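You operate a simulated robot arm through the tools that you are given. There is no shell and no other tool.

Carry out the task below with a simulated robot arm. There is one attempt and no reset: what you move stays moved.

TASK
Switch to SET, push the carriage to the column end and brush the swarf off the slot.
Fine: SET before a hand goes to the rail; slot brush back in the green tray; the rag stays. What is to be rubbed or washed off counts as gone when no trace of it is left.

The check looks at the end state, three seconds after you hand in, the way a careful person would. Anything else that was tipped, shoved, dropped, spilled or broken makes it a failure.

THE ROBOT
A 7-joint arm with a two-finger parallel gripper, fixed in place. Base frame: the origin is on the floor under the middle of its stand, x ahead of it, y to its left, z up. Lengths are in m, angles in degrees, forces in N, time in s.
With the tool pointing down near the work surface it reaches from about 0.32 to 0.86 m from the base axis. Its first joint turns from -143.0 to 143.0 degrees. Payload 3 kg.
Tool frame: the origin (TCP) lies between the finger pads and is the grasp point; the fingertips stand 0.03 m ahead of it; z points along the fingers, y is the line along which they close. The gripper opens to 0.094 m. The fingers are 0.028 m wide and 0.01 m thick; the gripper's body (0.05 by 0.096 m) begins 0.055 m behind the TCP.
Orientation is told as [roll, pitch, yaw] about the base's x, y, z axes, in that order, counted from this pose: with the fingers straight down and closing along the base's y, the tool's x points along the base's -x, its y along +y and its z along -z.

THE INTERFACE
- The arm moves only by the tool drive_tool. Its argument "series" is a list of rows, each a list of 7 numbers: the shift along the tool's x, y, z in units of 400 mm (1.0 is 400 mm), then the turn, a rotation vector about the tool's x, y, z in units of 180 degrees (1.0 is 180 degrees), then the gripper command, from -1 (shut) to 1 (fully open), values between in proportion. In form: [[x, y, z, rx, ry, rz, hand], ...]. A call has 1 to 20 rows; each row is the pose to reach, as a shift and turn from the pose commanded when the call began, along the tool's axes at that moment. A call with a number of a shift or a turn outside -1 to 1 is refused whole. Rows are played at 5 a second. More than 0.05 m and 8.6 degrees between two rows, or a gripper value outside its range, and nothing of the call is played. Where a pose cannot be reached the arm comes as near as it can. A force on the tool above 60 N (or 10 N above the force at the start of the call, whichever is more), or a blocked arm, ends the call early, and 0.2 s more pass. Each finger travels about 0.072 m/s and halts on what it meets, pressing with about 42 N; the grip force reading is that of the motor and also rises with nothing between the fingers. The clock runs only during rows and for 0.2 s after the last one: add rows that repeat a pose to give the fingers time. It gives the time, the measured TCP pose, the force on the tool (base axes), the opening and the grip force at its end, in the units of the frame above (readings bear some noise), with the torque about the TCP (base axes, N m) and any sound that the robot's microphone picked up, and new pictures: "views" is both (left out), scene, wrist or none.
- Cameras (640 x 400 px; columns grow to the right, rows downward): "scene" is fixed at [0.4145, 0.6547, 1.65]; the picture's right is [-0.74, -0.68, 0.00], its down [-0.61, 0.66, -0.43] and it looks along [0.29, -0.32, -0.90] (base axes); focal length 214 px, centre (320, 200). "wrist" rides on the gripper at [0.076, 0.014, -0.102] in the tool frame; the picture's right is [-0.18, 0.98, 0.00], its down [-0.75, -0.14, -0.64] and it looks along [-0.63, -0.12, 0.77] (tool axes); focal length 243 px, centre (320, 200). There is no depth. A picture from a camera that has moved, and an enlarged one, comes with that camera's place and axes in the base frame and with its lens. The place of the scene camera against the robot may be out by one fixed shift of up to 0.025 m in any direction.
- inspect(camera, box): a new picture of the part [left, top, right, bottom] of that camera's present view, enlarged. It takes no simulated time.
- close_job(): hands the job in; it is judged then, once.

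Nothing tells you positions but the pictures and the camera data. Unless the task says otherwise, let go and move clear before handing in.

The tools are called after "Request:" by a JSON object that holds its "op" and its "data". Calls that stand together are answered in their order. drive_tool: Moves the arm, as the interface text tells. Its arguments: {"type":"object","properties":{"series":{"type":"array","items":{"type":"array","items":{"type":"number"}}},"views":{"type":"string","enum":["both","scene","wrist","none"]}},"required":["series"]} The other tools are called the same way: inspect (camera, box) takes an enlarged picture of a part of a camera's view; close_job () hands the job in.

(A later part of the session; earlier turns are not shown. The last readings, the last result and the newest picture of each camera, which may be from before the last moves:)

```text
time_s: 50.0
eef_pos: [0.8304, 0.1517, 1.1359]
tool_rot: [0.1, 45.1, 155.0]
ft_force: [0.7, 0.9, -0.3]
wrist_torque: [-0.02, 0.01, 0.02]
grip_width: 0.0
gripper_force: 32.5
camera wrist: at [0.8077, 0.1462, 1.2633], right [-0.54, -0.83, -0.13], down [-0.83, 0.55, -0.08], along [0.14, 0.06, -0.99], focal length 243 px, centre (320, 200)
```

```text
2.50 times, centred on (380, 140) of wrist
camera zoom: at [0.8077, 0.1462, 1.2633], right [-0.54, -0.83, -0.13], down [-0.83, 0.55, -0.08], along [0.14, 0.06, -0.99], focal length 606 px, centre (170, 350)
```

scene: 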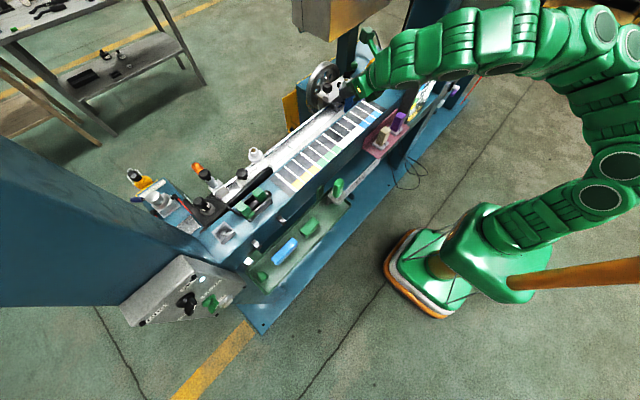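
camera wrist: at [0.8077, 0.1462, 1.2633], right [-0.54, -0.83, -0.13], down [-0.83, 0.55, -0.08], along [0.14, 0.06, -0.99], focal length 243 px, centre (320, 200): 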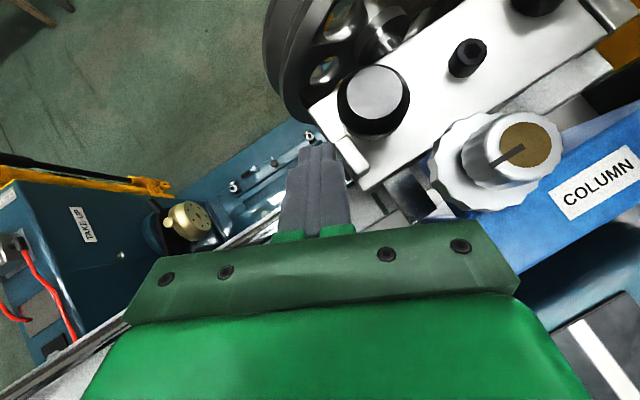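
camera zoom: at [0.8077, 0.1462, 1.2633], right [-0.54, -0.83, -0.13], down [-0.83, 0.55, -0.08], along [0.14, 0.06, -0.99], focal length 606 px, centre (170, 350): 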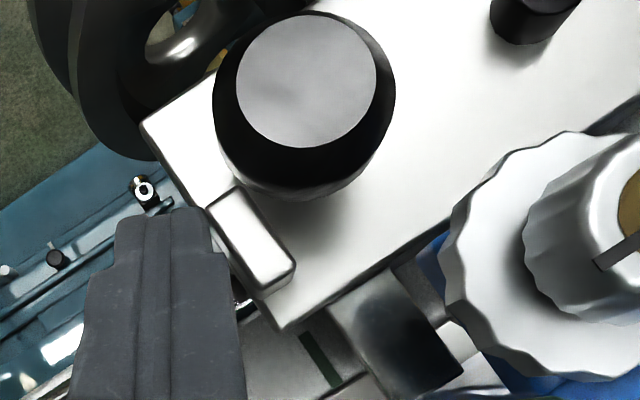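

The fingertip is just at the carriage's end tab. Continuing in 3–4 mm steps.

Request:
{"op": "drive_tool", "data": {"series": [[0.003, 0.009, 0.003, 0, 0, 0, -1], [0.006, 0.018, 0.006, 0, 0, 0, -1], [0.009, 0.0272, 0.009, 0, 0, 0, -1]], "views": "wrist"}}

Request:
{"op": "inspect", "data": {"camera": "wrist", "box": [260, 60, 500, 220]}}

```text
time_s: 50.8
eef_pos: [0.8322, 0.1383, 1.1367]
tool_rot: [0.2, 45.1, 155.0]
ft_force: [3.4, 2.2, 2.3]
wrist_torque: [0.02, -0.09, 0.1]
grip_width: 0.0
gripper_force: 32.8
camera wrist: at [0.808, 0.1349, 1.263], right [-0.53, -0.84, -0.13], down [-0.83, 0.55, -0.08], along [0.14, 0.06, -0.99], focal length 243 px, centre (320, 200)
```

wrist: 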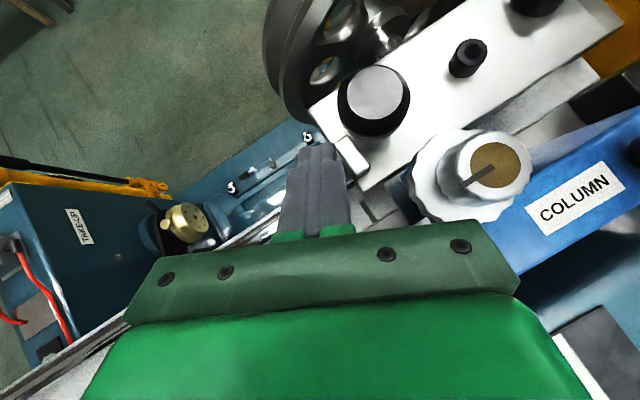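

```text
2.50 times, centred on (380, 140) of wrist
camera zoom: at [0.808, 0.1349, 1.263], right [-0.53, -0.84, -0.13], down [-0.83, 0.55, -0.08], along [0.14, 0.06, -0.99], focal length 606 px, centre (170, 350)
```

zoom: 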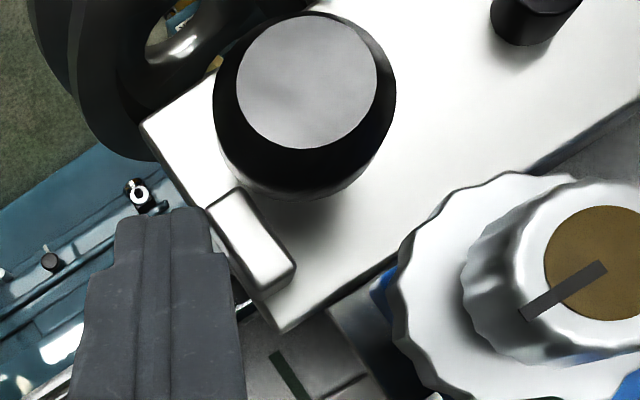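

The carriage moves with the finger and its tab is almost at the column. A few more millimetres in fine steps.

Request:
{"op": "drive_tool", "data": {"series": [[0.0022, 0.0068, 0.0022, 0, 0, 0, -1], [0.0045, 0.0136, 0.0045, 0, 0, 0, -1], [0.0067, 0.0204, 0.0067, 0, 0, 0, -1]], "views": "wrist"}}

Request:
{"op": "inspect", "data": {"camera": "wrist", "box": [300, 60, 540, 220]}}

```text
time_s: 51.6
eef_pos: [0.8312, 0.129, 1.1357]
tool_rot: [0.1, 45.0, 155.1]
ft_force: [-0.3, 2.8, -0.6]
wrist_torque: [0.08, 0.03, 0.01]
grip_width: 0.0
gripper_force: 33.2
camera wrist: at [0.8087, 0.1255, 1.2621], right [-0.53, -0.84, -0.13], down [-0.83, 0.55, -0.08], along [0.14, 0.06, -0.99], focal length 243 px, centre (320, 200)
```

wrist: 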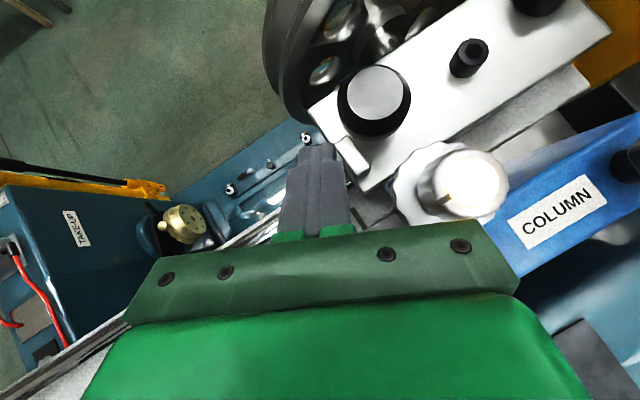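

```text
2.50 times, centred on (420, 140) of wrist
camera zoom: at [0.8087, 0.1255, 1.2621], right [-0.53, -0.84, -0.13], down [-0.83, 0.55, -0.08], along [0.14, 0.06, -0.99], focal length 606 px, centre (70, 350)
```

zoom: 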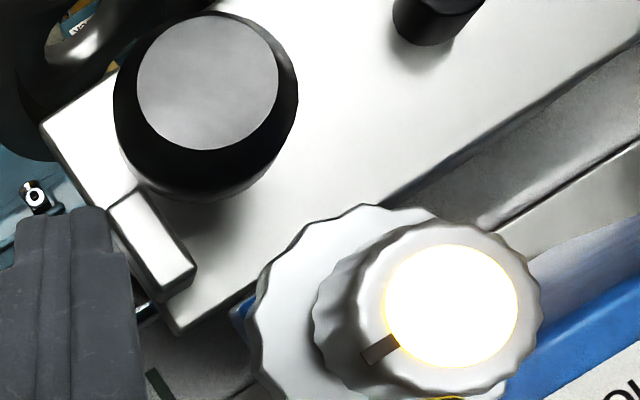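

The top of the column post has lit up, so the carriage has reached the column's plunger. I'll press on a few millimetres to confirm it's against the stop.

Request:
{"op": "drive_tool", "data": {"series": [[0.0011, 0.0034, 0.0011, 0, 0, 0, -1], [0.0022, 0.0068, 0.0022, 0, 0, 0, -1], [0.0034, 0.0102, 0.0034, 0, 0, 0, -1]], "views": "wrist"}}

Request:
{"op": "inspect", "data": {"camera": "wrist", "box": [300, 60, 540, 220]}}

```text
time_s: 52.4
eef_pos: [0.8314, 0.1262, 1.1363]
tool_rot: [0.3, 45.0, 155.1]
ft_force: [5.8, 3.4, 1.1]
wrist_torque: [0.01, -0.11, 0.19]
grip_width: 0.0
gripper_force: 32.7
camera wrist: at [0.8089, 0.1211, 1.2626], right [-0.53, -0.84, -0.13], down [-0.83, 0.55, -0.08], along [0.14, 0.06, -0.99], focal length 243 px, centre (320, 200)
```

wrist: 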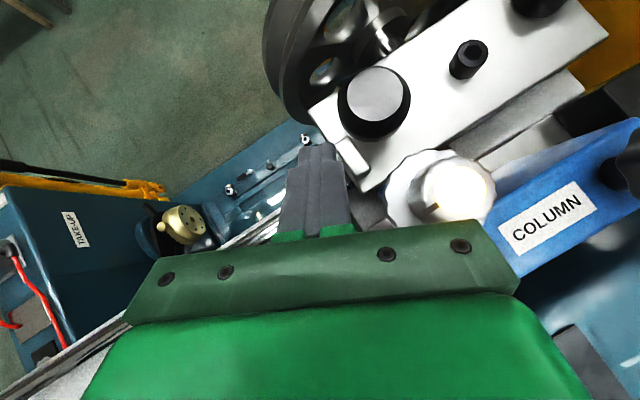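

```text
2.50 times, centred on (420, 140) of wrist
camera zoom: at [0.8089, 0.1211, 1.2626], right [-0.53, -0.84, -0.13], down [-0.83, 0.55, -0.08], along [0.14, 0.06, -0.99], focal length 606 px, centre (70, 350)
```

zoom: 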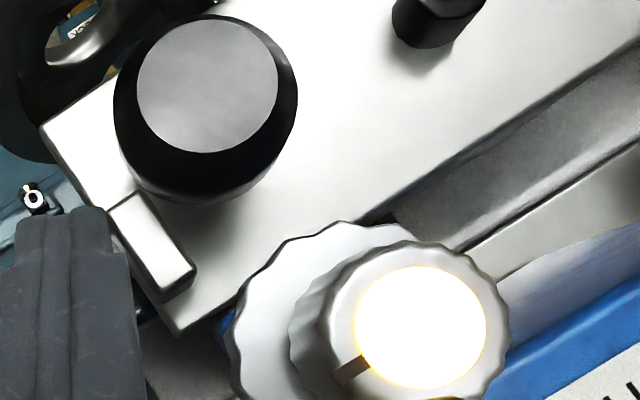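

Still moving with light force; pushing a few more millimetres.

Request:
{"op": "drive_tool", "data": {"series": [[0.0015, 0.0045, 0.0015, 0, 0, 0, -1], [0.003, 0.009, 0.003, 0, 0, 0, -1], [0.0045, 0.0136, 0.0045, 0, 0, 0, -1]], "views": "wrist"}}

Request:
{"op": "inspect", "data": {"camera": "wrist", "box": [300, 60, 540, 220]}}

```text
time_s: 53.2
eef_pos: [0.8323, 0.1209, 1.1356]
tool_rot: [0.2, 45.1, 155.1]
ft_force: [1.9, 3.3, -1.1]
wrist_torque: [0.06, -0.02, 0.11]
grip_width: 0.0001
gripper_force: 32.6
camera wrist: at [0.8091, 0.1151, 1.2621], right [-0.53, -0.84, -0.13], down [-0.83, 0.55, -0.08], along [0.14, 0.06, -0.99], focal length 243 px, centre (320, 200)
```

wrist: 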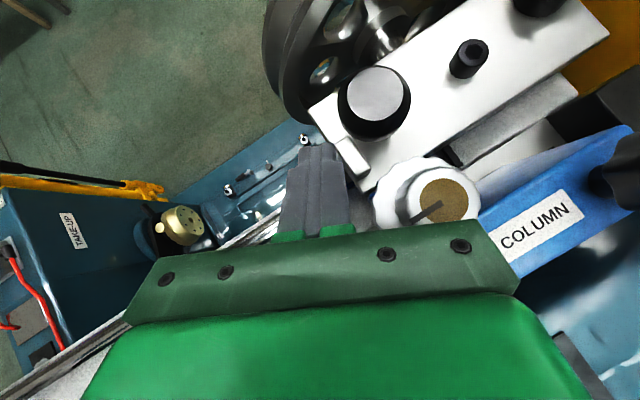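

```text
2.50 times, centred on (420, 140) of wrist
camera zoom: at [0.8091, 0.1151, 1.2621], right [-0.53, -0.84, -0.13], down [-0.83, 0.55, -0.08], along [0.14, 0.06, -0.99], focal length 606 px, centre (70, 350)
```

zoom: 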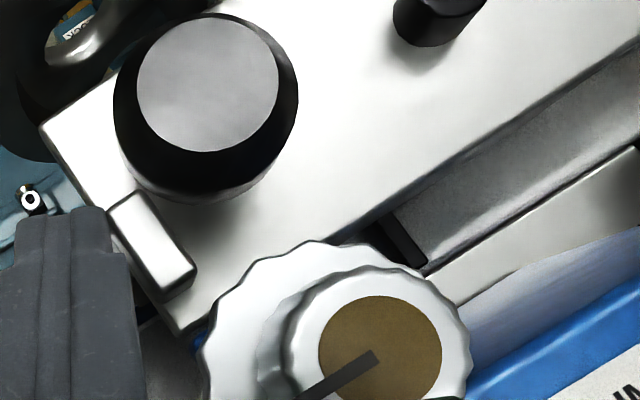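

The lamp went off again as the pin passed it, so it's only a position sensor; the carriage hasn't hit a hard stop. I'll back off and look at the remaining travel from above.

Request:
{"op": "drive_tool", "data": {"series": [[-0.006, -0.03, -0.02, 0, 0, 0, -1], [-0.006, -0.05, -0.1, 0, 0, 0, -1], [-0.006, -0.05, -0.2, 0, 0, 0, -1], [-0.006, -0.05, -0.3, 0, 0, 0, -1]], "views": "both"}}

Request:
{"op": "inspect", "data": {"camera": "wrist", "box": [300, 0, 540, 160]}}

Request:
{"op": "inspect", "data": {"camera": "scene", "box": [290, 50, 420, 140]}}

```text
time_s: 54.2
eef_pos: [0.7605, 0.1752, 1.2204]
tool_rot: [0.1, 45.0, 154.9]
ft_force: [0.5, 0.3, -0.3]
wrist_torque: [-0.03, 0.01, 0.0]
grip_width: 0.0
gripper_force: 33.1
camera wrist: at [0.7378, 0.1696, 1.3464], right [-0.53, -0.84, -0.13], down [-0.83, 0.55, -0.08], along [0.14, 0.07, -0.99], focal length 243 px, centre (320, 200)
```

scene: 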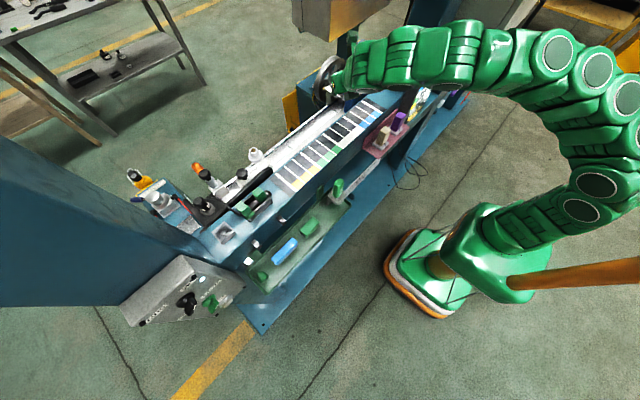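
wrist: 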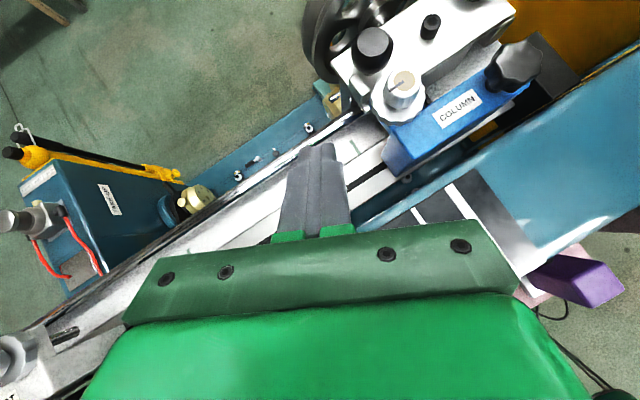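

```text
2.50 times, centred on (420, 80) of wrist
camera zoom: at [0.7378, 0.1696, 1.3464], right [-0.53, -0.84, -0.13], down [-0.83, 0.55, -0.08], along [0.14, 0.07, -0.99], focal length 606 px, centre (70, 500)
```

zoom: 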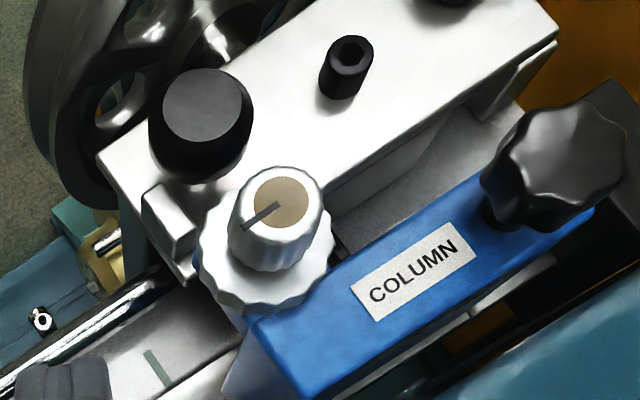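

```text
4.44 times, centred on (355, 95) of scene
camera zoom: at [0.4145, 0.6547, 1.65], right [-0.74, -0.68, 0.0], down [-0.61, 0.66, -0.43], along [0.29, -0.32, -0.9], focal length 953 px, centre (164, 667)
```

zoom: 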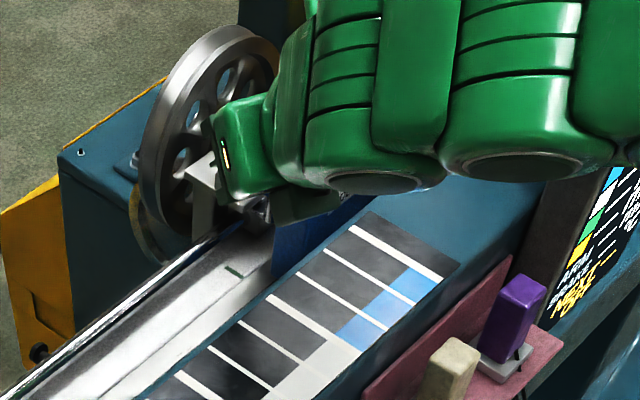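

The plate still has some room and I haven't felt a stop. I'll return to contact and push on, 14 mm at most in this pose.

Request:
{"op": "drive_tool", "data": {"series": [[0, 0, 0.1, 0, 0, 0, -1], [0, 0, 0.2, 0, 0, 0, -1], [0, 0.01, 0.28, 0, 0, 0, -1], [0.006, 0.03, 0.292, 0, 0, 0, -1], [0.006, 0.05, 0.3, 0, 0, 0, -1], [0.009, 0.059, 0.303, 0, 0, 0, -1], [0.012, 0.068, 0.306, 0, 0, 0, -1]], "views": "wrist"}}

Request:
{"op": "inspect", "data": {"camera": "wrist", "box": [300, 60, 540, 220]}}

```text
time_s: 55.8
eef_pos: [0.8324, 0.1121, 1.1363]
tool_rot: [0.3, 45.1, 155.1]
ft_force: [1.1, 6.1, 1.5]
wrist_torque: [-0.1, 0.04, -0.09]
grip_width: 0.0
gripper_force: 33.2
camera wrist: at [0.8092, 0.1071, 1.2627], right [-0.53, -0.84, -0.13], down [-0.83, 0.54, -0.08], along [0.14, 0.06, -0.99], focal length 243 px, centre (320, 200)
```

wrist: 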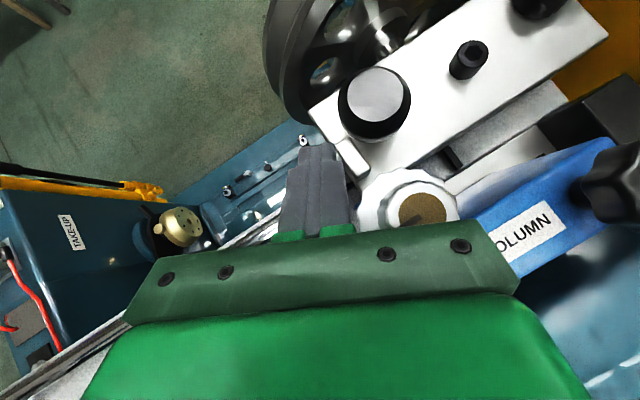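

```text
2.50 times, centred on (420, 140) of wrist
camera zoom: at [0.8092, 0.1071, 1.2627], right [-0.53, -0.84, -0.13], down [-0.83, 0.54, -0.08], along [0.14, 0.06, -0.99], focal length 606 px, centre (70, 350)
```

zoom: 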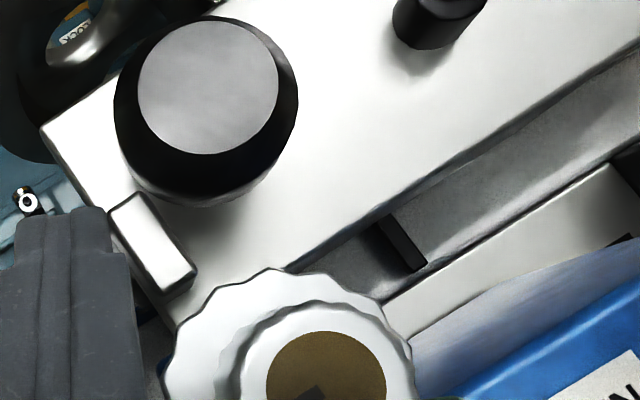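

Force rose to 6 N. A few more millimetres to see if this is the stop.

Request:
{"op": "drive_tool", "data": {"series": [[0.0012, 0.0036, 0.0012, 0, 0, 0, -1], [0.0024, 0.0072, 0.0024, 0, 0, 0, -1], [0.0024, 0.0072, 0.0024, 0, 0, 0, -1]], "views": "wrist"}}

Request:
{"op": "inspect", "data": {"camera": "wrist", "box": [300, 60, 540, 220]}}

```text
time_s: 56.6
eef_pos: [0.832, 0.1109, 1.1371]
tool_rot: [0.3, 44.9, 155.1]
ft_force: [8.9, 37.6, 0.6]
wrist_torque: [-0.72, 0.16, -0.82]
grip_width: 0.0003
gripper_force: 32.5
camera wrist: at [0.8091, 0.1064, 1.2627], right [-0.53, -0.84, -0.13], down [-0.84, 0.54, -0.08], along [0.14, 0.07, -0.99], focal length 243 px, centre (320, 200)
```

wrist: 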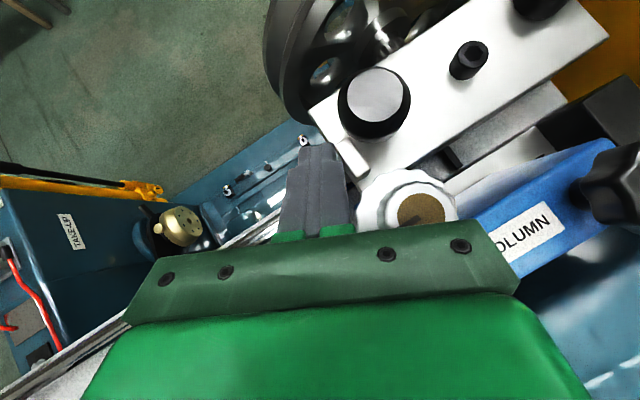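

```text
2.50 times, centred on (420, 140) of wrist
camera zoom: at [0.8091, 0.1064, 1.2627], right [-0.53, -0.84, -0.13], down [-0.84, 0.54, -0.08], along [0.14, 0.07, -0.99], focal length 606 px, centre (70, 350)
```

zoom: 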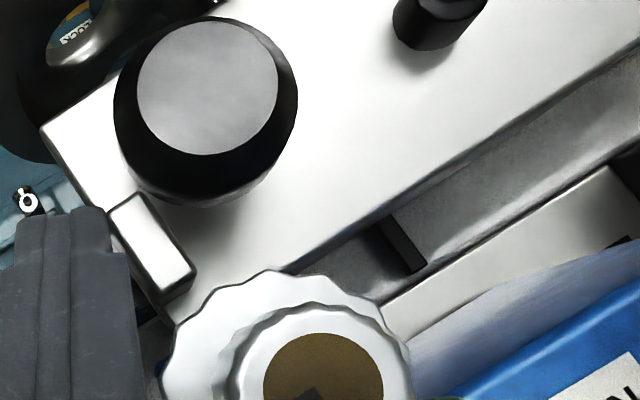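

The torque shows that this 37 N is the finger side touching the column's knob, not the carriage stop. Backing off at once to check the column.

Request:
{"op": "drive_tool", "data": {"series": [[-0.006, -0.02, -0.006, 0, 0, 0, -1], [-0.012, -0.05, -0.02, 0, 0, 0, -1], [-0.012, -0.06, -0.1, 0, 0, 0, -1], [-0.012, -0.06, -0.2, 0, 0, 0, -1], [-0.012, -0.06, -0.3, 0, 0, 0, -1]], "views": "both"}}

Request:
{"op": "inspect", "data": {"camera": "wrist", "box": [300, 0, 540, 160]}}

```text
time_s: 57.8
eef_pos: [0.7605, 0.1666, 1.2208]
tool_rot: [0.2, 45.1, 154.9]
ft_force: [1.0, -0.1, -0.3]
wrist_torque: [0.0, 0.01, 0.01]
grip_width: 0.0001
gripper_force: 33.2
camera wrist: at [0.7379, 0.1614, 1.3462], right [-0.53, -0.84, -0.13], down [-0.83, 0.55, -0.08], along [0.14, 0.06, -0.99], focal length 243 px, centre (320, 200)
```

scene: 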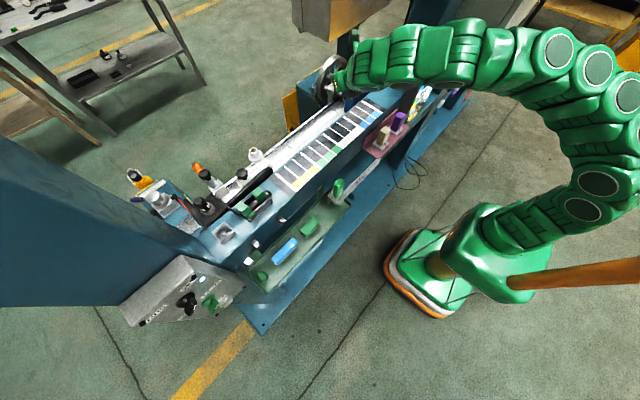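
wrist: 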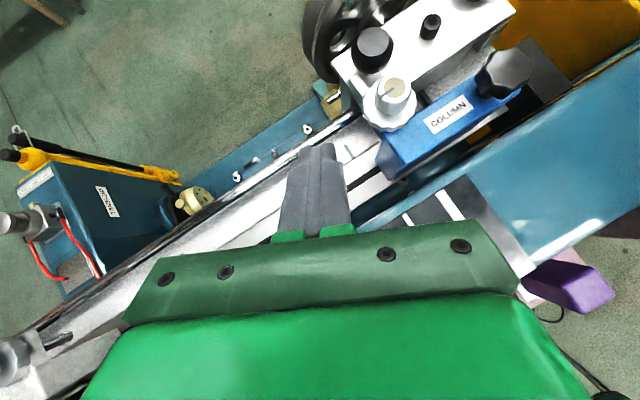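

```text
2.50 times, centred on (420, 80) of wrist
camera zoom: at [0.7379, 0.1614, 1.3462], right [-0.53, -0.84, -0.13], down [-0.83, 0.55, -0.08], along [0.14, 0.06, -0.99], focal length 606 px, centre (70, 500)
```

zoom: 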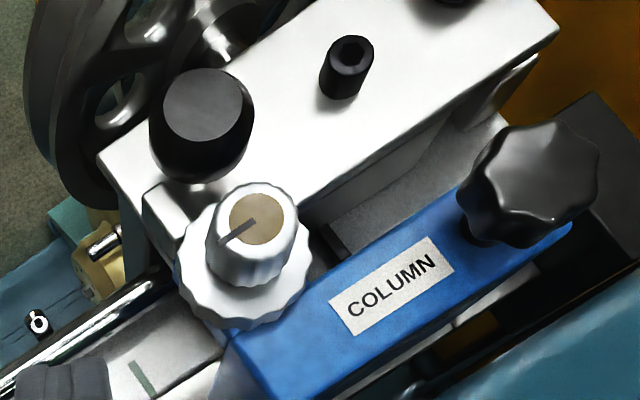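

The column and its knob haven't shifted (compared against the earlier view). I'll instead push the carriage's ball handle from its left, with a steeper tool that passes above and behind the column knob; first re-pose up high.

Request:
{"op": "drive_tool", "data": {"series": [[0.018, 0.015, 0.001, 0.0106, -0.0102, -0.0138, -1], [0.037, 0.03, 0.002, 0.0212, -0.0205, -0.0277, -1], [0.055, 0.045, 0.003, 0.0318, -0.0307, -0.0415, -1], [0.073, 0.06, 0.004, 0.0425, -0.041, -0.0553, -1], [0.092, 0.074, 0.005, 0.0531, -0.0512, -0.0691, -1], [0.11, 0.089, 0.006, 0.0637, -0.0615, -0.083, -1], [0.128, 0.104, 0.007, 0.0743, -0.0717, -0.0968, -1], [0.1465, 0.119, 0.008, 0.0849, -0.082, -0.1106, -1]], "views": "wrist"}}

Request:
{"op": "inspect", "data": {"camera": "wrist", "box": [260, 0, 500, 160]}}

```text
time_s: 59.6
eef_pos: [0.7815, 0.1051, 1.2594]
tool_rot: [0.1, 30.0, -180.0]
ft_force: [-0.2, 0.5, 0.0]
wrist_torque: [-0.01, 0.0, 0.01]
grip_width: 0.0001
gripper_force: 32.9
camera wrist: at [0.7966, 0.0917, 1.3849], right [-0.16, -0.98, -0.09], down [-0.97, 0.14, 0.18], along [-0.16, 0.12, -0.98], focal length 243 px, centre (320, 200)
```

wrist: 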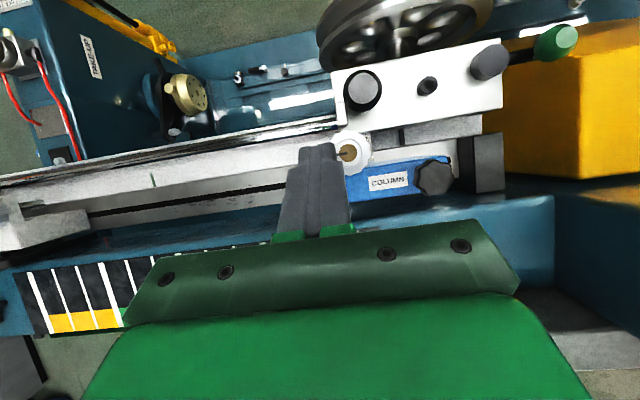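

```text
2.50 times, centred on (380, 80) of wrist
camera zoom: at [0.7966, 0.0917, 1.3849], right [-0.16, -0.98, -0.09], down [-0.97, 0.14, 0.18], along [-0.16, 0.12, -0.98], focal length 606 px, centre (170, 500)
```

zoom: 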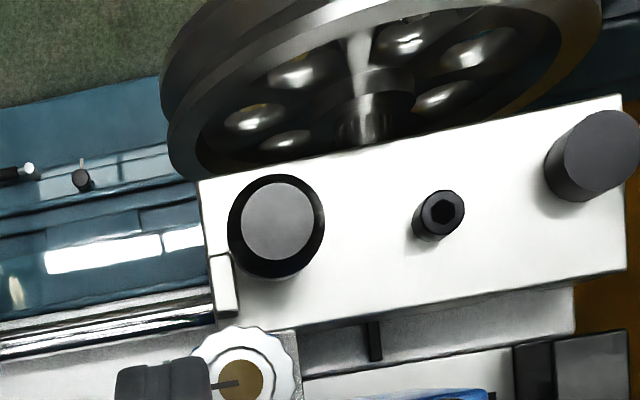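

From above I can see the ball handle at about (0.86, 0.06) with the tab and plate end at y≈0.09. I'll move out over it first, then lower just left of the ball.

Request:
{"op": "drive_tool", "data": {"series": [[0.035, -0.001, 0.06, 0, -0.009, 0, -1], [0.07, -0.002, 0.12, 0, -0.018, 0, -1], [0.105, -0.0025, 0.176, 0, -0.0278, 0, -1], [0.08, -0.0025, 0.22, 0, -0.0278, 0, -1], [0.055, -0.0025, 0.26, 0, -0.0278, 0, -1]], "views": "wrist"}}

Request:
{"op": "inspect", "data": {"camera": "wrist", "box": [240, 60, 480, 220]}}

```text
time_s: 60.8
eef_pos: [0.8511, 0.1076, 1.1759]
tool_rot: [0.2, 24.8, -180.0]
ft_force: [0.2, 0.4, -0.6]
wrist_torque: [0.0, -0.02, 0.02]
grip_width: 0.0
gripper_force: 33.4
camera wrist: at [0.877, 0.0935, 1.3023], right [-0.17, -0.98, -0.07], down [-0.95, 0.14, 0.27], along [-0.25, 0.12, -0.96], focal length 243 px, centre (320, 200)
```

wrist: 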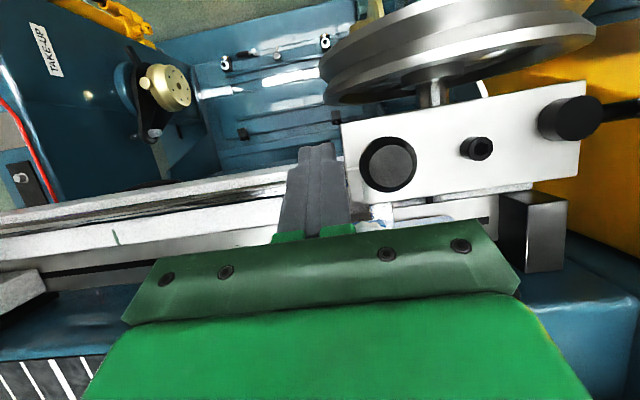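

```text
2.50 times, centred on (360, 140) of wrist
camera zoom: at [0.877, 0.0935, 1.3023], right [-0.17, -0.98, -0.07], down [-0.95, 0.14, 0.27], along [-0.25, 0.12, -0.96], focal length 606 px, centre (220, 350)
```

zoom: 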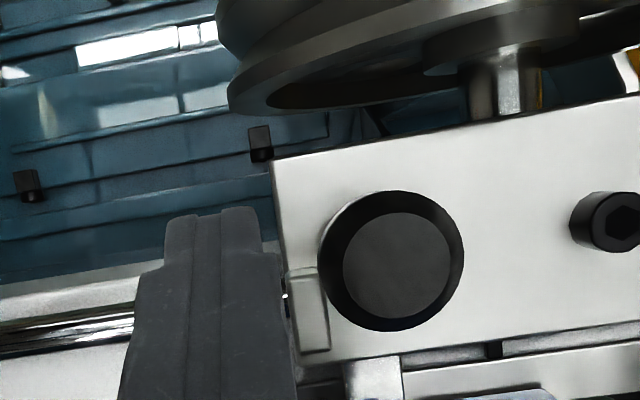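

The wheel is well behind and the finger lines up left of the ball and tab. Lowering to contact height.

Request:
{"op": "drive_tool", "data": {"series": [[-0.01, 0, 0.031, 0, 0, 0, -1], [-0.0205, 0, 0.062, 0, 0, 0, -1]], "views": "wrist"}}

Request:
{"op": "inspect", "data": {"camera": "wrist", "box": [240, 60, 480, 220]}}

```text
time_s: 61.4
eef_pos: [0.8552, 0.1042, 1.1511]
tool_rot: [0.1, 25.0, 180.0]
ft_force: [-0.5, -0.1, -0.1]
wrist_torque: [-0.01, 0.0, 0.0]
grip_width: 0.0001
gripper_force: 33.5
camera wrist: at [0.8808, 0.0914, 1.2766], right [-0.17, -0.98, -0.08], down [-0.95, 0.14, 0.26], along [-0.25, 0.12, -0.96], focal length 243 px, centre (320, 200)
```

wrist: 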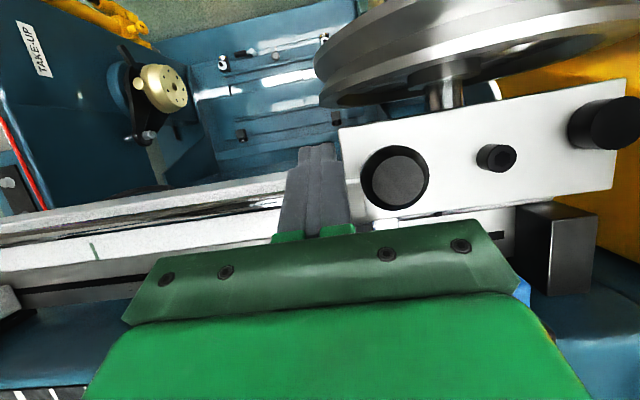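

```text
2.50 times, centred on (360, 140) of wrist
camera zoom: at [0.8808, 0.0914, 1.2766], right [-0.17, -0.98, -0.08], down [-0.95, 0.14, 0.26], along [-0.25, 0.12, -0.96], focal length 606 px, centre (220, 350)
```

zoom: 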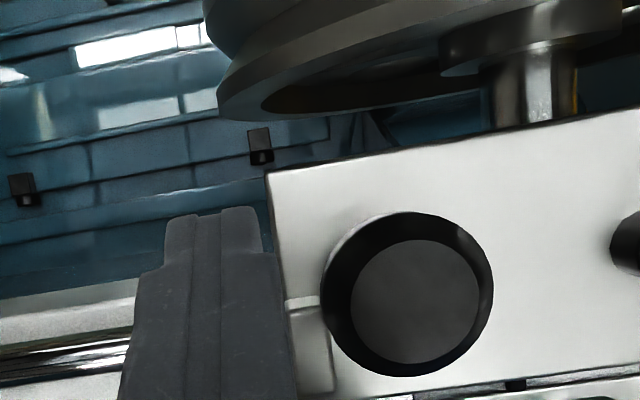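

Everything is clear. Pushing toward -y in small steps, watching both force and torque.

Request:
{"op": "drive_tool", "data": {"series": [[0, 0.01, 0, 0, 0, 0, -1], [0, 0.02, 0, 0, 0, 0, -1], [0, 0.03, 0, 0, 0, 0, -1], [0, 0.04, 0, 0, 0, 0, -1]], "views": "wrist"}}

Request:
{"op": "inspect", "data": {"camera": "wrist", "box": [240, 60, 480, 220]}}

```text
time_s: 62.4
eef_pos: [0.8529, 0.0911, 1.1533]
tool_rot: [0.1, 25.0, -179.9]
ft_force: [3.2, 2.0, 3.5]
wrist_torque: [0.04, -0.1, 0.01]
grip_width: 0.0
gripper_force: 33.0
camera wrist: at [0.8801, 0.0769, 1.278], right [-0.17, -0.98, -0.08], down [-0.95, 0.14, 0.26], along [-0.25, 0.12, -0.96], focal length 243 px, centre (320, 200)
```

wrist: 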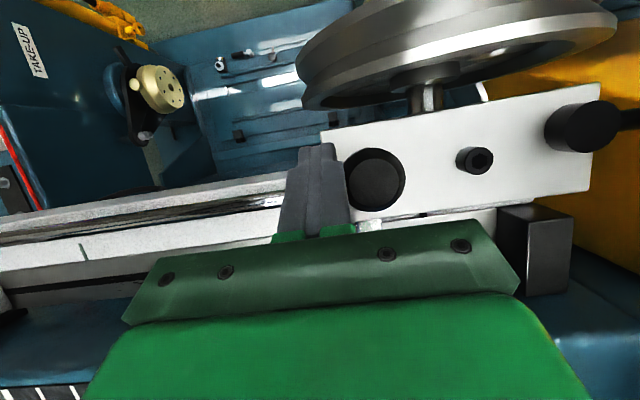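

```text
2.50 times, centred on (360, 140) of wrist
camera zoom: at [0.8801, 0.0769, 1.278], right [-0.17, -0.98, -0.08], down [-0.95, 0.14, 0.26], along [-0.25, 0.12, -0.96], focal length 606 px, centre (220, 350)
```

zoom: 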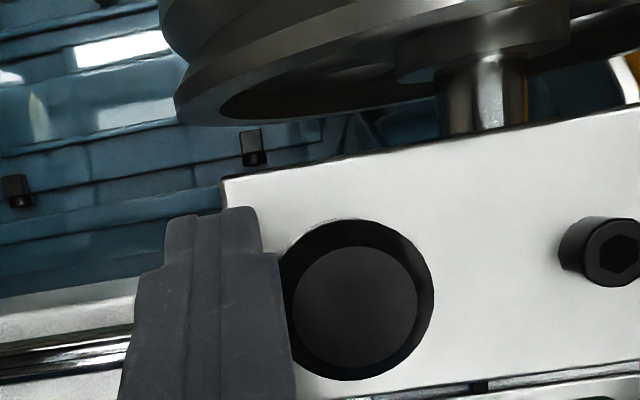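

Finger is against the ball handle now. Continuing in 3 mm steps.

Request:
{"op": "drive_tool", "data": {"series": [[0, 0.0075, 0, 0, 0, 0, -1], [0, 0.015, 0, 0, 0, 0, -1], [0, 0.0225, 0, 0, 0, 0, -1]], "views": "wrist"}}

Request:
{"op": "inspect", "data": {"camera": "wrist", "box": [240, 60, 480, 220]}}

```text
time_s: 63.2
eef_pos: [0.8553, 0.0816, 1.1535]
tool_rot: [0.1, 25.0, 180.1]
ft_force: [-1.9, 2.3, 6.3]
wrist_torque: [-0.11, 0.06, -0.05]
grip_width: 0.0
gripper_force: 33.1
camera wrist: at [0.8808, 0.0678, 1.2779], right [-0.17, -0.98, -0.08], down [-0.95, 0.14, 0.26], along [-0.25, 0.12, -0.96], focal length 243 px, centre (320, 200)
```

wrist: 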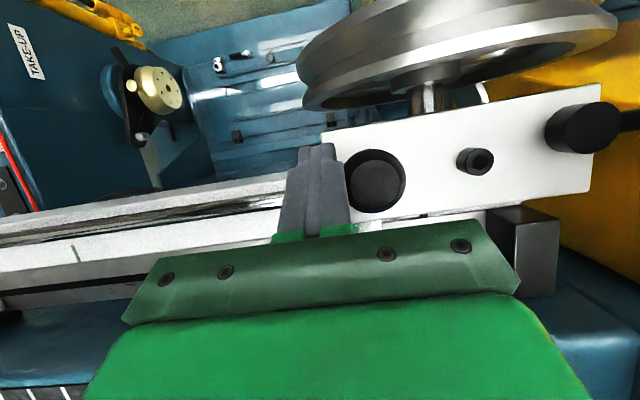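

```text
2.50 times, centred on (360, 140) of wrist
camera zoom: at [0.8808, 0.0678, 1.2779], right [-0.17, -0.98, -0.08], down [-0.95, 0.14, 0.26], along [-0.25, 0.12, -0.96], focal length 606 px, centre (220, 350)
```

zoom: 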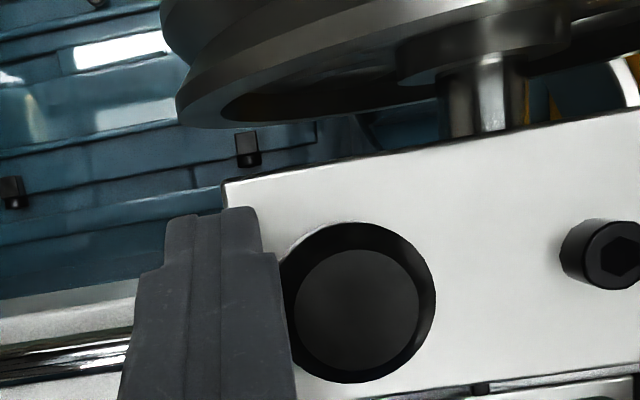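

The carriage is moving with the handle. A slight upward force suggests the tip brushes the plate, so I'll raise 3 mm and keep pushing.

Request:
{"op": "drive_tool", "data": {"series": [[0.003, 0, -0.0068, 0, 0, 0, -1], [0.003, 0.0075, -0.0068, 0, 0, 0, -1], [0.003, 0.015, -0.0068, 0, 0, 0, -1], [0.003, 0.0225, -0.0068, 0, 0, 0, -1]], "views": "wrist"}}

Request:
{"op": "inspect", "data": {"camera": "wrist", "box": [340, 60, 640, 260]}}

```text
time_s: 64.2
eef_pos: [0.8542, 0.0804, 1.155]
tool_rot: [0.0, 25.0, -179.6]
ft_force: [9.7, 58.4, 6.5]
wrist_torque: [0.69, -0.1, -0.14]
grip_width: 0.0
gripper_force: 32.4
camera wrist: at [0.8807, 0.0651, 1.2802], right [-0.16, -0.98, -0.08], down [-0.96, 0.13, 0.26], along [-0.25, 0.12, -0.96], focal length 243 px, centre (320, 200)
```

wrist: 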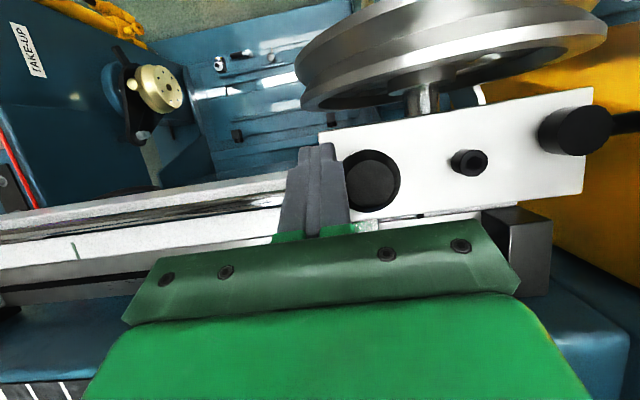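

```text
2.00 times, centred on (490, 160) of wrist
camera zoom: at [0.8807, 0.0651, 1.2802], right [-0.16, -0.98, -0.08], down [-0.96, 0.13, 0.26], along [-0.25, 0.12, -0.96], focal length 485 px, centre (-20, 280)
```

zoom: 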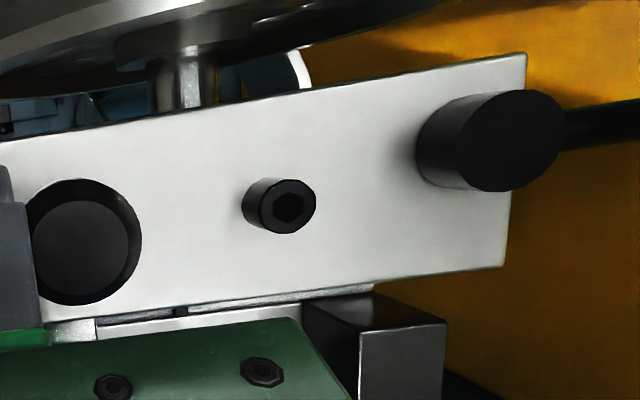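

That's a firm stop: the force acts at the ball handle, so the carriage is at the end of its travel. Backing off and lifting away to verify it stays.

Request:
{"op": "drive_tool", "data": {"series": [[0, -0.02, 0, 0, 0, 0, -1], [0, -0.045, 0, 0, 0, 0, -1], [0.01, -0.045, -0.04, 0, 0, 0, -1], [0.02, -0.045, -0.1, 0, 0, 0, -1], [0.03, -0.045, -0.2, 0, 0, 0, -1], [0.03, -0.045, -0.3, 0, 0, 0, -1]], "views": "both"}}

Request:
{"op": "inspect", "data": {"camera": "wrist", "box": [260, 0, 500, 160]}}

Request:
{"op": "inspect", "data": {"camera": "wrist", "box": [60, 60, 320, 240]}}

```text
time_s: 65.6
eef_pos: [0.8145, 0.0897, 1.2691]
tool_rot: [0.1, 24.9, 180.0]
ft_force: [-0.3, -0.4, -0.2]
wrist_torque: [0.01, 0.02, -0.02]
grip_width: 0.0
gripper_force: 32.6
camera wrist: at [0.841, 0.0754, 1.3938], right [-0.17, -0.98, -0.08], down [-0.95, 0.14, 0.26], along [-0.25, 0.12, -0.96], focal length 243 px, centre (320, 200)
```

scene: 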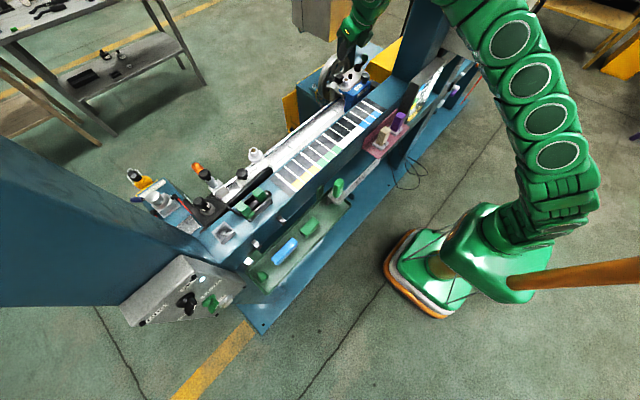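
wrist: 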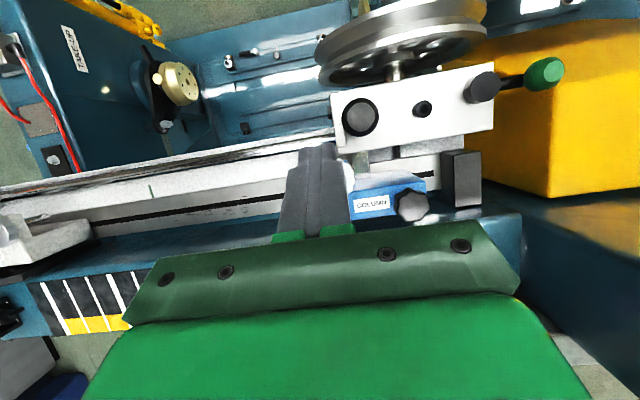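

```text
2.50 times, centred on (380, 80) of wrist
camera zoom: at [0.841, 0.0754, 1.3938], right [-0.17, -0.98, -0.08], down [-0.95, 0.14, 0.26], along [-0.25, 0.12, -0.96], focal length 606 px, centre (170, 500)
```

zoom: 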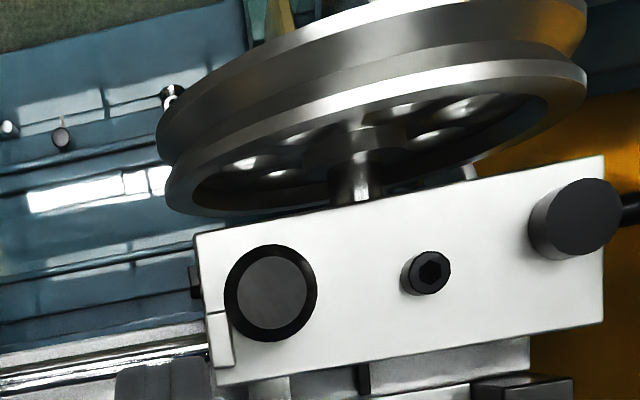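

```text
2.22 times, centred on (190, 150) of wrist
camera zoom: at [0.841, 0.0754, 1.3938], right [-0.17, -0.98, -0.08], down [-0.95, 0.14, 0.26], along [-0.25, 0.12, -0.96], focal length 539 px, centre (609, 311)
```

zoom: 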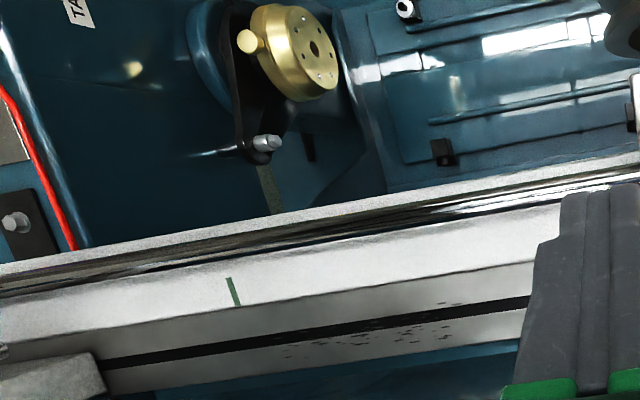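

The carriage rests at the column end and stays there; the swarf lies along the slot at y≈0.21–0.35, now clear of the carriage. Next I'll go to the green tray and examine the brush.

Request:
{"op": "drive_tool", "data": {"series": [[-0.066, -0.02, -0.06, 0, 0, 0, -1], [-0.132, -0.05, -0.12, 0, 0, 0, -1], [-0.198, -0.12, -0.16, 0, 0, 0, -1], [-0.263, -0.19, -0.2, 0, 0, 0, -1], [-0.33, -0.26, -0.23, 0, 0, 0, -1], [-0.395, -0.33, -0.26, 0, 0, 0, -1], [-0.461, -0.4, -0.29, 0, 0, 0, -1], [-0.527, -0.475, -0.32, 0, 0, 0, -1], [-0.593, -0.55, -0.34, 0, 0, 0, -1], [-0.6585, -0.625, -0.362, 0, 0, 0, -1]], "views": "scene"}}

```text
time_s: 67.8
eef_pos: [0.5148, 0.3403, 1.2895]
tool_rot: [0.1, 25.0, 179.9]
ft_force: [-0.2, -0.3, 0.1]
wrist_torque: [0.0, 0.03, -0.04]
grip_width: 0.0001
gripper_force: 32.6
```

scene: 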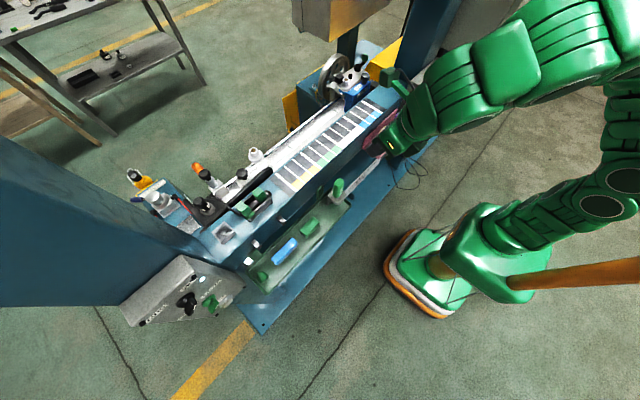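

Now moving across above the green tray to look down at it.

Request:
{"op": "drive_tool", "data": {"series": [[-0.024, -0.09, -0.002, 0, 0.0185, 0, -1], [-0.049, -0.18, -0.004, 0, 0.037, 0, -1], [-0.073, -0.275, -0.006, 0, 0.0555, 0, -1], [-0.097, -0.37, -0.009, 0, 0.074, 0, -1], [-0.122, -0.46, -0.011, 0, 0.0925, 0, -1], [-0.146, -0.55, -0.013, 0, 0.111, 0, -1]], "views": "both"}}

Request:
{"op": "inspect", "data": {"camera": "wrist", "box": [200, 60, 460, 220]}}

```text
time_s: 69.2
eef_pos: [0.462, 0.562, 1.2712]
tool_rot: [0.1, 45.0, 180.0]
ft_force: [0.3, 0.3, 0.2]
wrist_torque: [0.0, 0.0, -0.02]
grip_width: 0.0
gripper_force: 32.9
camera wrist: at [0.4432, 0.5466, 1.3966], right [-0.13, -0.98, -0.13], down [-0.99, 0.14, -0.08], along [0.1, 0.12, -0.99], focal length 243 px, centre (320, 200)
```

scene: 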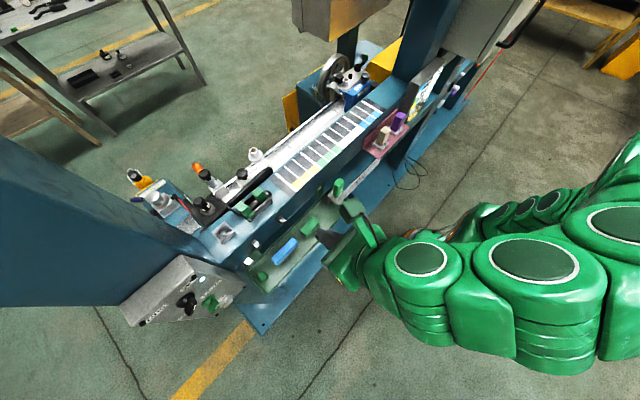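
wrist: 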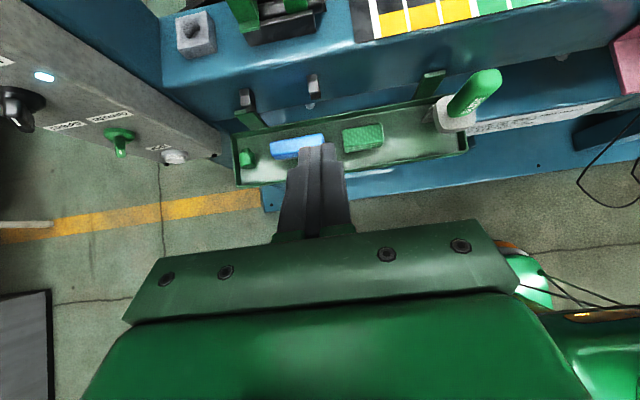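

```text
2.46 times, centred on (330, 140) of wrist
camera zoom: at [0.4432, 0.5466, 1.3966], right [-0.13, -0.98, -0.13], down [-0.99, 0.14, -0.08], along [0.1, 0.12, -0.99], focal length 597 px, centre (295, 348)
```

zoom: 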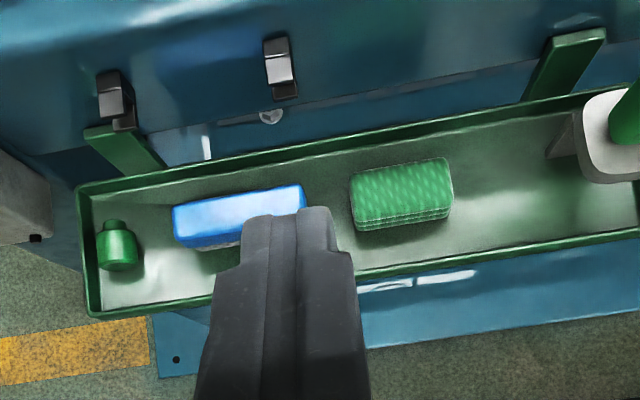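

Request:
{"op": "inspect", "data": {"camera": "wrist", "box": [400, 50, 520, 150]}}

Request:
{"op": "inspect", "data": {"camera": "wrist", "box": [230, 110, 350, 200]}}

Request:
{"op": "inspect", "data": {"camera": "scene", "box": [250, 170, 360, 290]}}

```text
4.00 times, centred on (460, 100) of wrist
camera zoom: at [0.4432, 0.5466, 1.3966], right [-0.13, -0.98, -0.13], down [-0.99, 0.14, -0.08], along [0.1, 0.12, -0.99], focal length 970 px, centre (-240, 600)
```

zoom: 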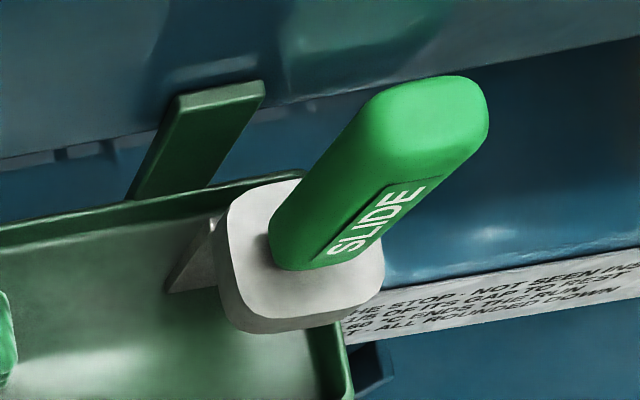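

```text
4.44 times, centred on (290, 155) of wrist
camera zoom: at [0.4432, 0.5466, 1.3966], right [-0.13, -0.98, -0.13], down [-0.99, 0.14, -0.08], along [0.1, 0.12, -0.99], focal length 1078 px, centre (453, 400)
```

zoom: 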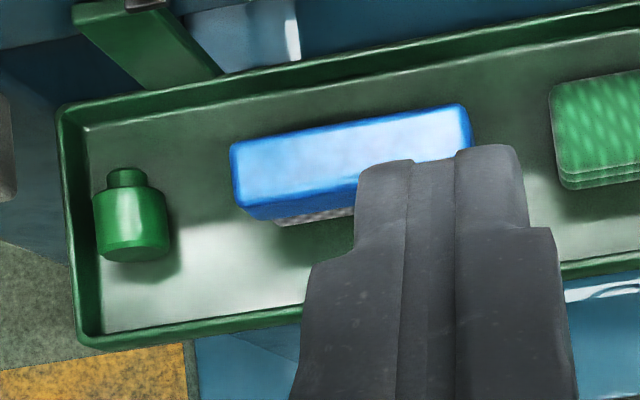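

```text
3.33 times, centred on (305, 230) of scene
camera zoom: at [0.4145, 0.6547, 1.65], right [-0.74, -0.68, 0.0], down [-0.61, 0.66, -0.43], along [0.29, -0.32, -0.9], focal length 715 px, centre (370, 100)
```

zoom: 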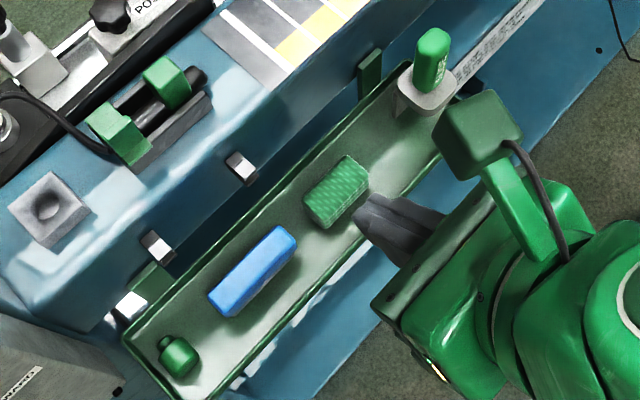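

The blue block with grey bristles in the tray is the slot brush (center ≈ (0.571, 0.614), top z≈1.035, long axis along y), next to the folded rag. I'll bring the tool vertical at a free spot, then turn so the fingers close across the brush's width.

Request:
{"op": "drive_tool", "data": {"series": [[-0.011, 0.028, 0.007, 0, -0.025, 0, -1], [-0.022, 0.056, 0.013, 0, -0.05, 0, -1], [-0.033, 0.084, 0.02, 0, -0.075, 0, -1], [-0.044, 0.112, 0.027, 0, -0.1, 0, -1], [-0.055, 0.14, 0.033, 0, -0.125, 0, -1], [-0.066, 0.168, 0.04, 0, -0.15, 0, -1], [-0.077, 0.196, 0.047, 0, -0.175, 0, -1], [-0.088, 0.224, 0.054, 0, -0.2, 0, -1], [-0.099, 0.252, 0.06, 0, -0.225, 0, -1], [-0.11, 0.28, 0.067, 0, -0.25, 0, -1]], "views": "both"}}

```text
time_s: 71.4
eef_pos: [0.4483, 0.4492, 1.217]
tool_rot: [0.0, -0.1, 179.9]
ft_force: [0.1, 0.4, -0.3]
wrist_torque: [-0.02, -0.01, 0.0]
grip_width: 0.0001
gripper_force: 32.9
camera wrist: at [0.5249, 0.4349, 1.3198], right [-0.19, -0.98, 0.0], down [-0.75, 0.14, 0.64], along [-0.63, 0.12, -0.77], focal length 243 px, centre (320, 200)
```

scene: 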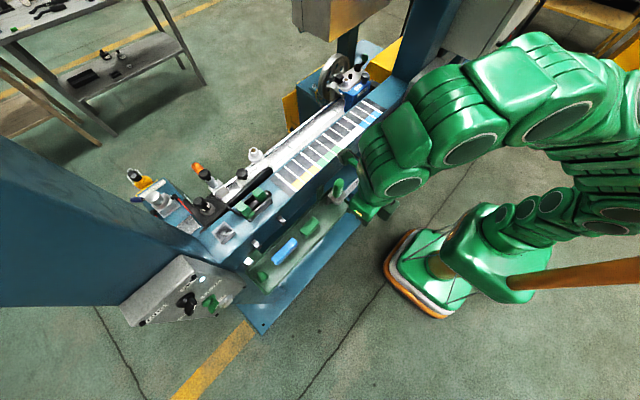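
wrist: 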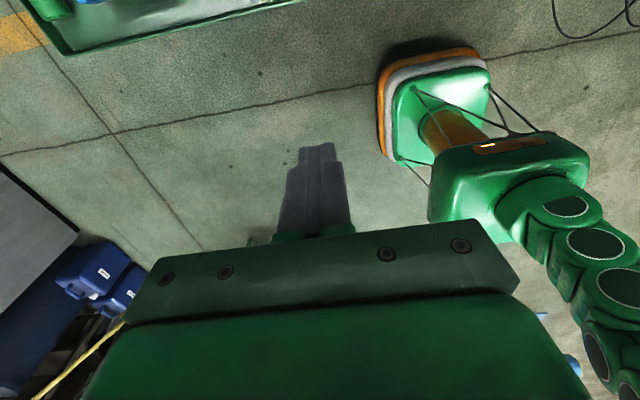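

Vertical reached. Turning the wrist slowly toward closing along x, in this free space.

Request:
{"op": "drive_tool", "data": {"series": [[0, 0, 0, 0, 0, -0.04, 0], [0, 0, 0, 0, 0, -0.08, 0], [0, 0, 0, 0, 0, -0.12, 0], [0, 0, 0, 0, 0, -0.16, 0], [0, 0, 0, 0, 0, -0.2, 0], [0, 0, 0, 0, 0, -0.24, 0]], "views": "none"}}

```text
time_s: 72.8
eef_pos: [0.4481, 0.449, 1.2188]
tool_rot: [0.0, -0.1, -136.7]
ft_force: [0.7, -0.3, 0.3]
wrist_torque: [-0.03, -0.01, -0.03]
grip_width: 0.0469
gripper_force: 0.0
```

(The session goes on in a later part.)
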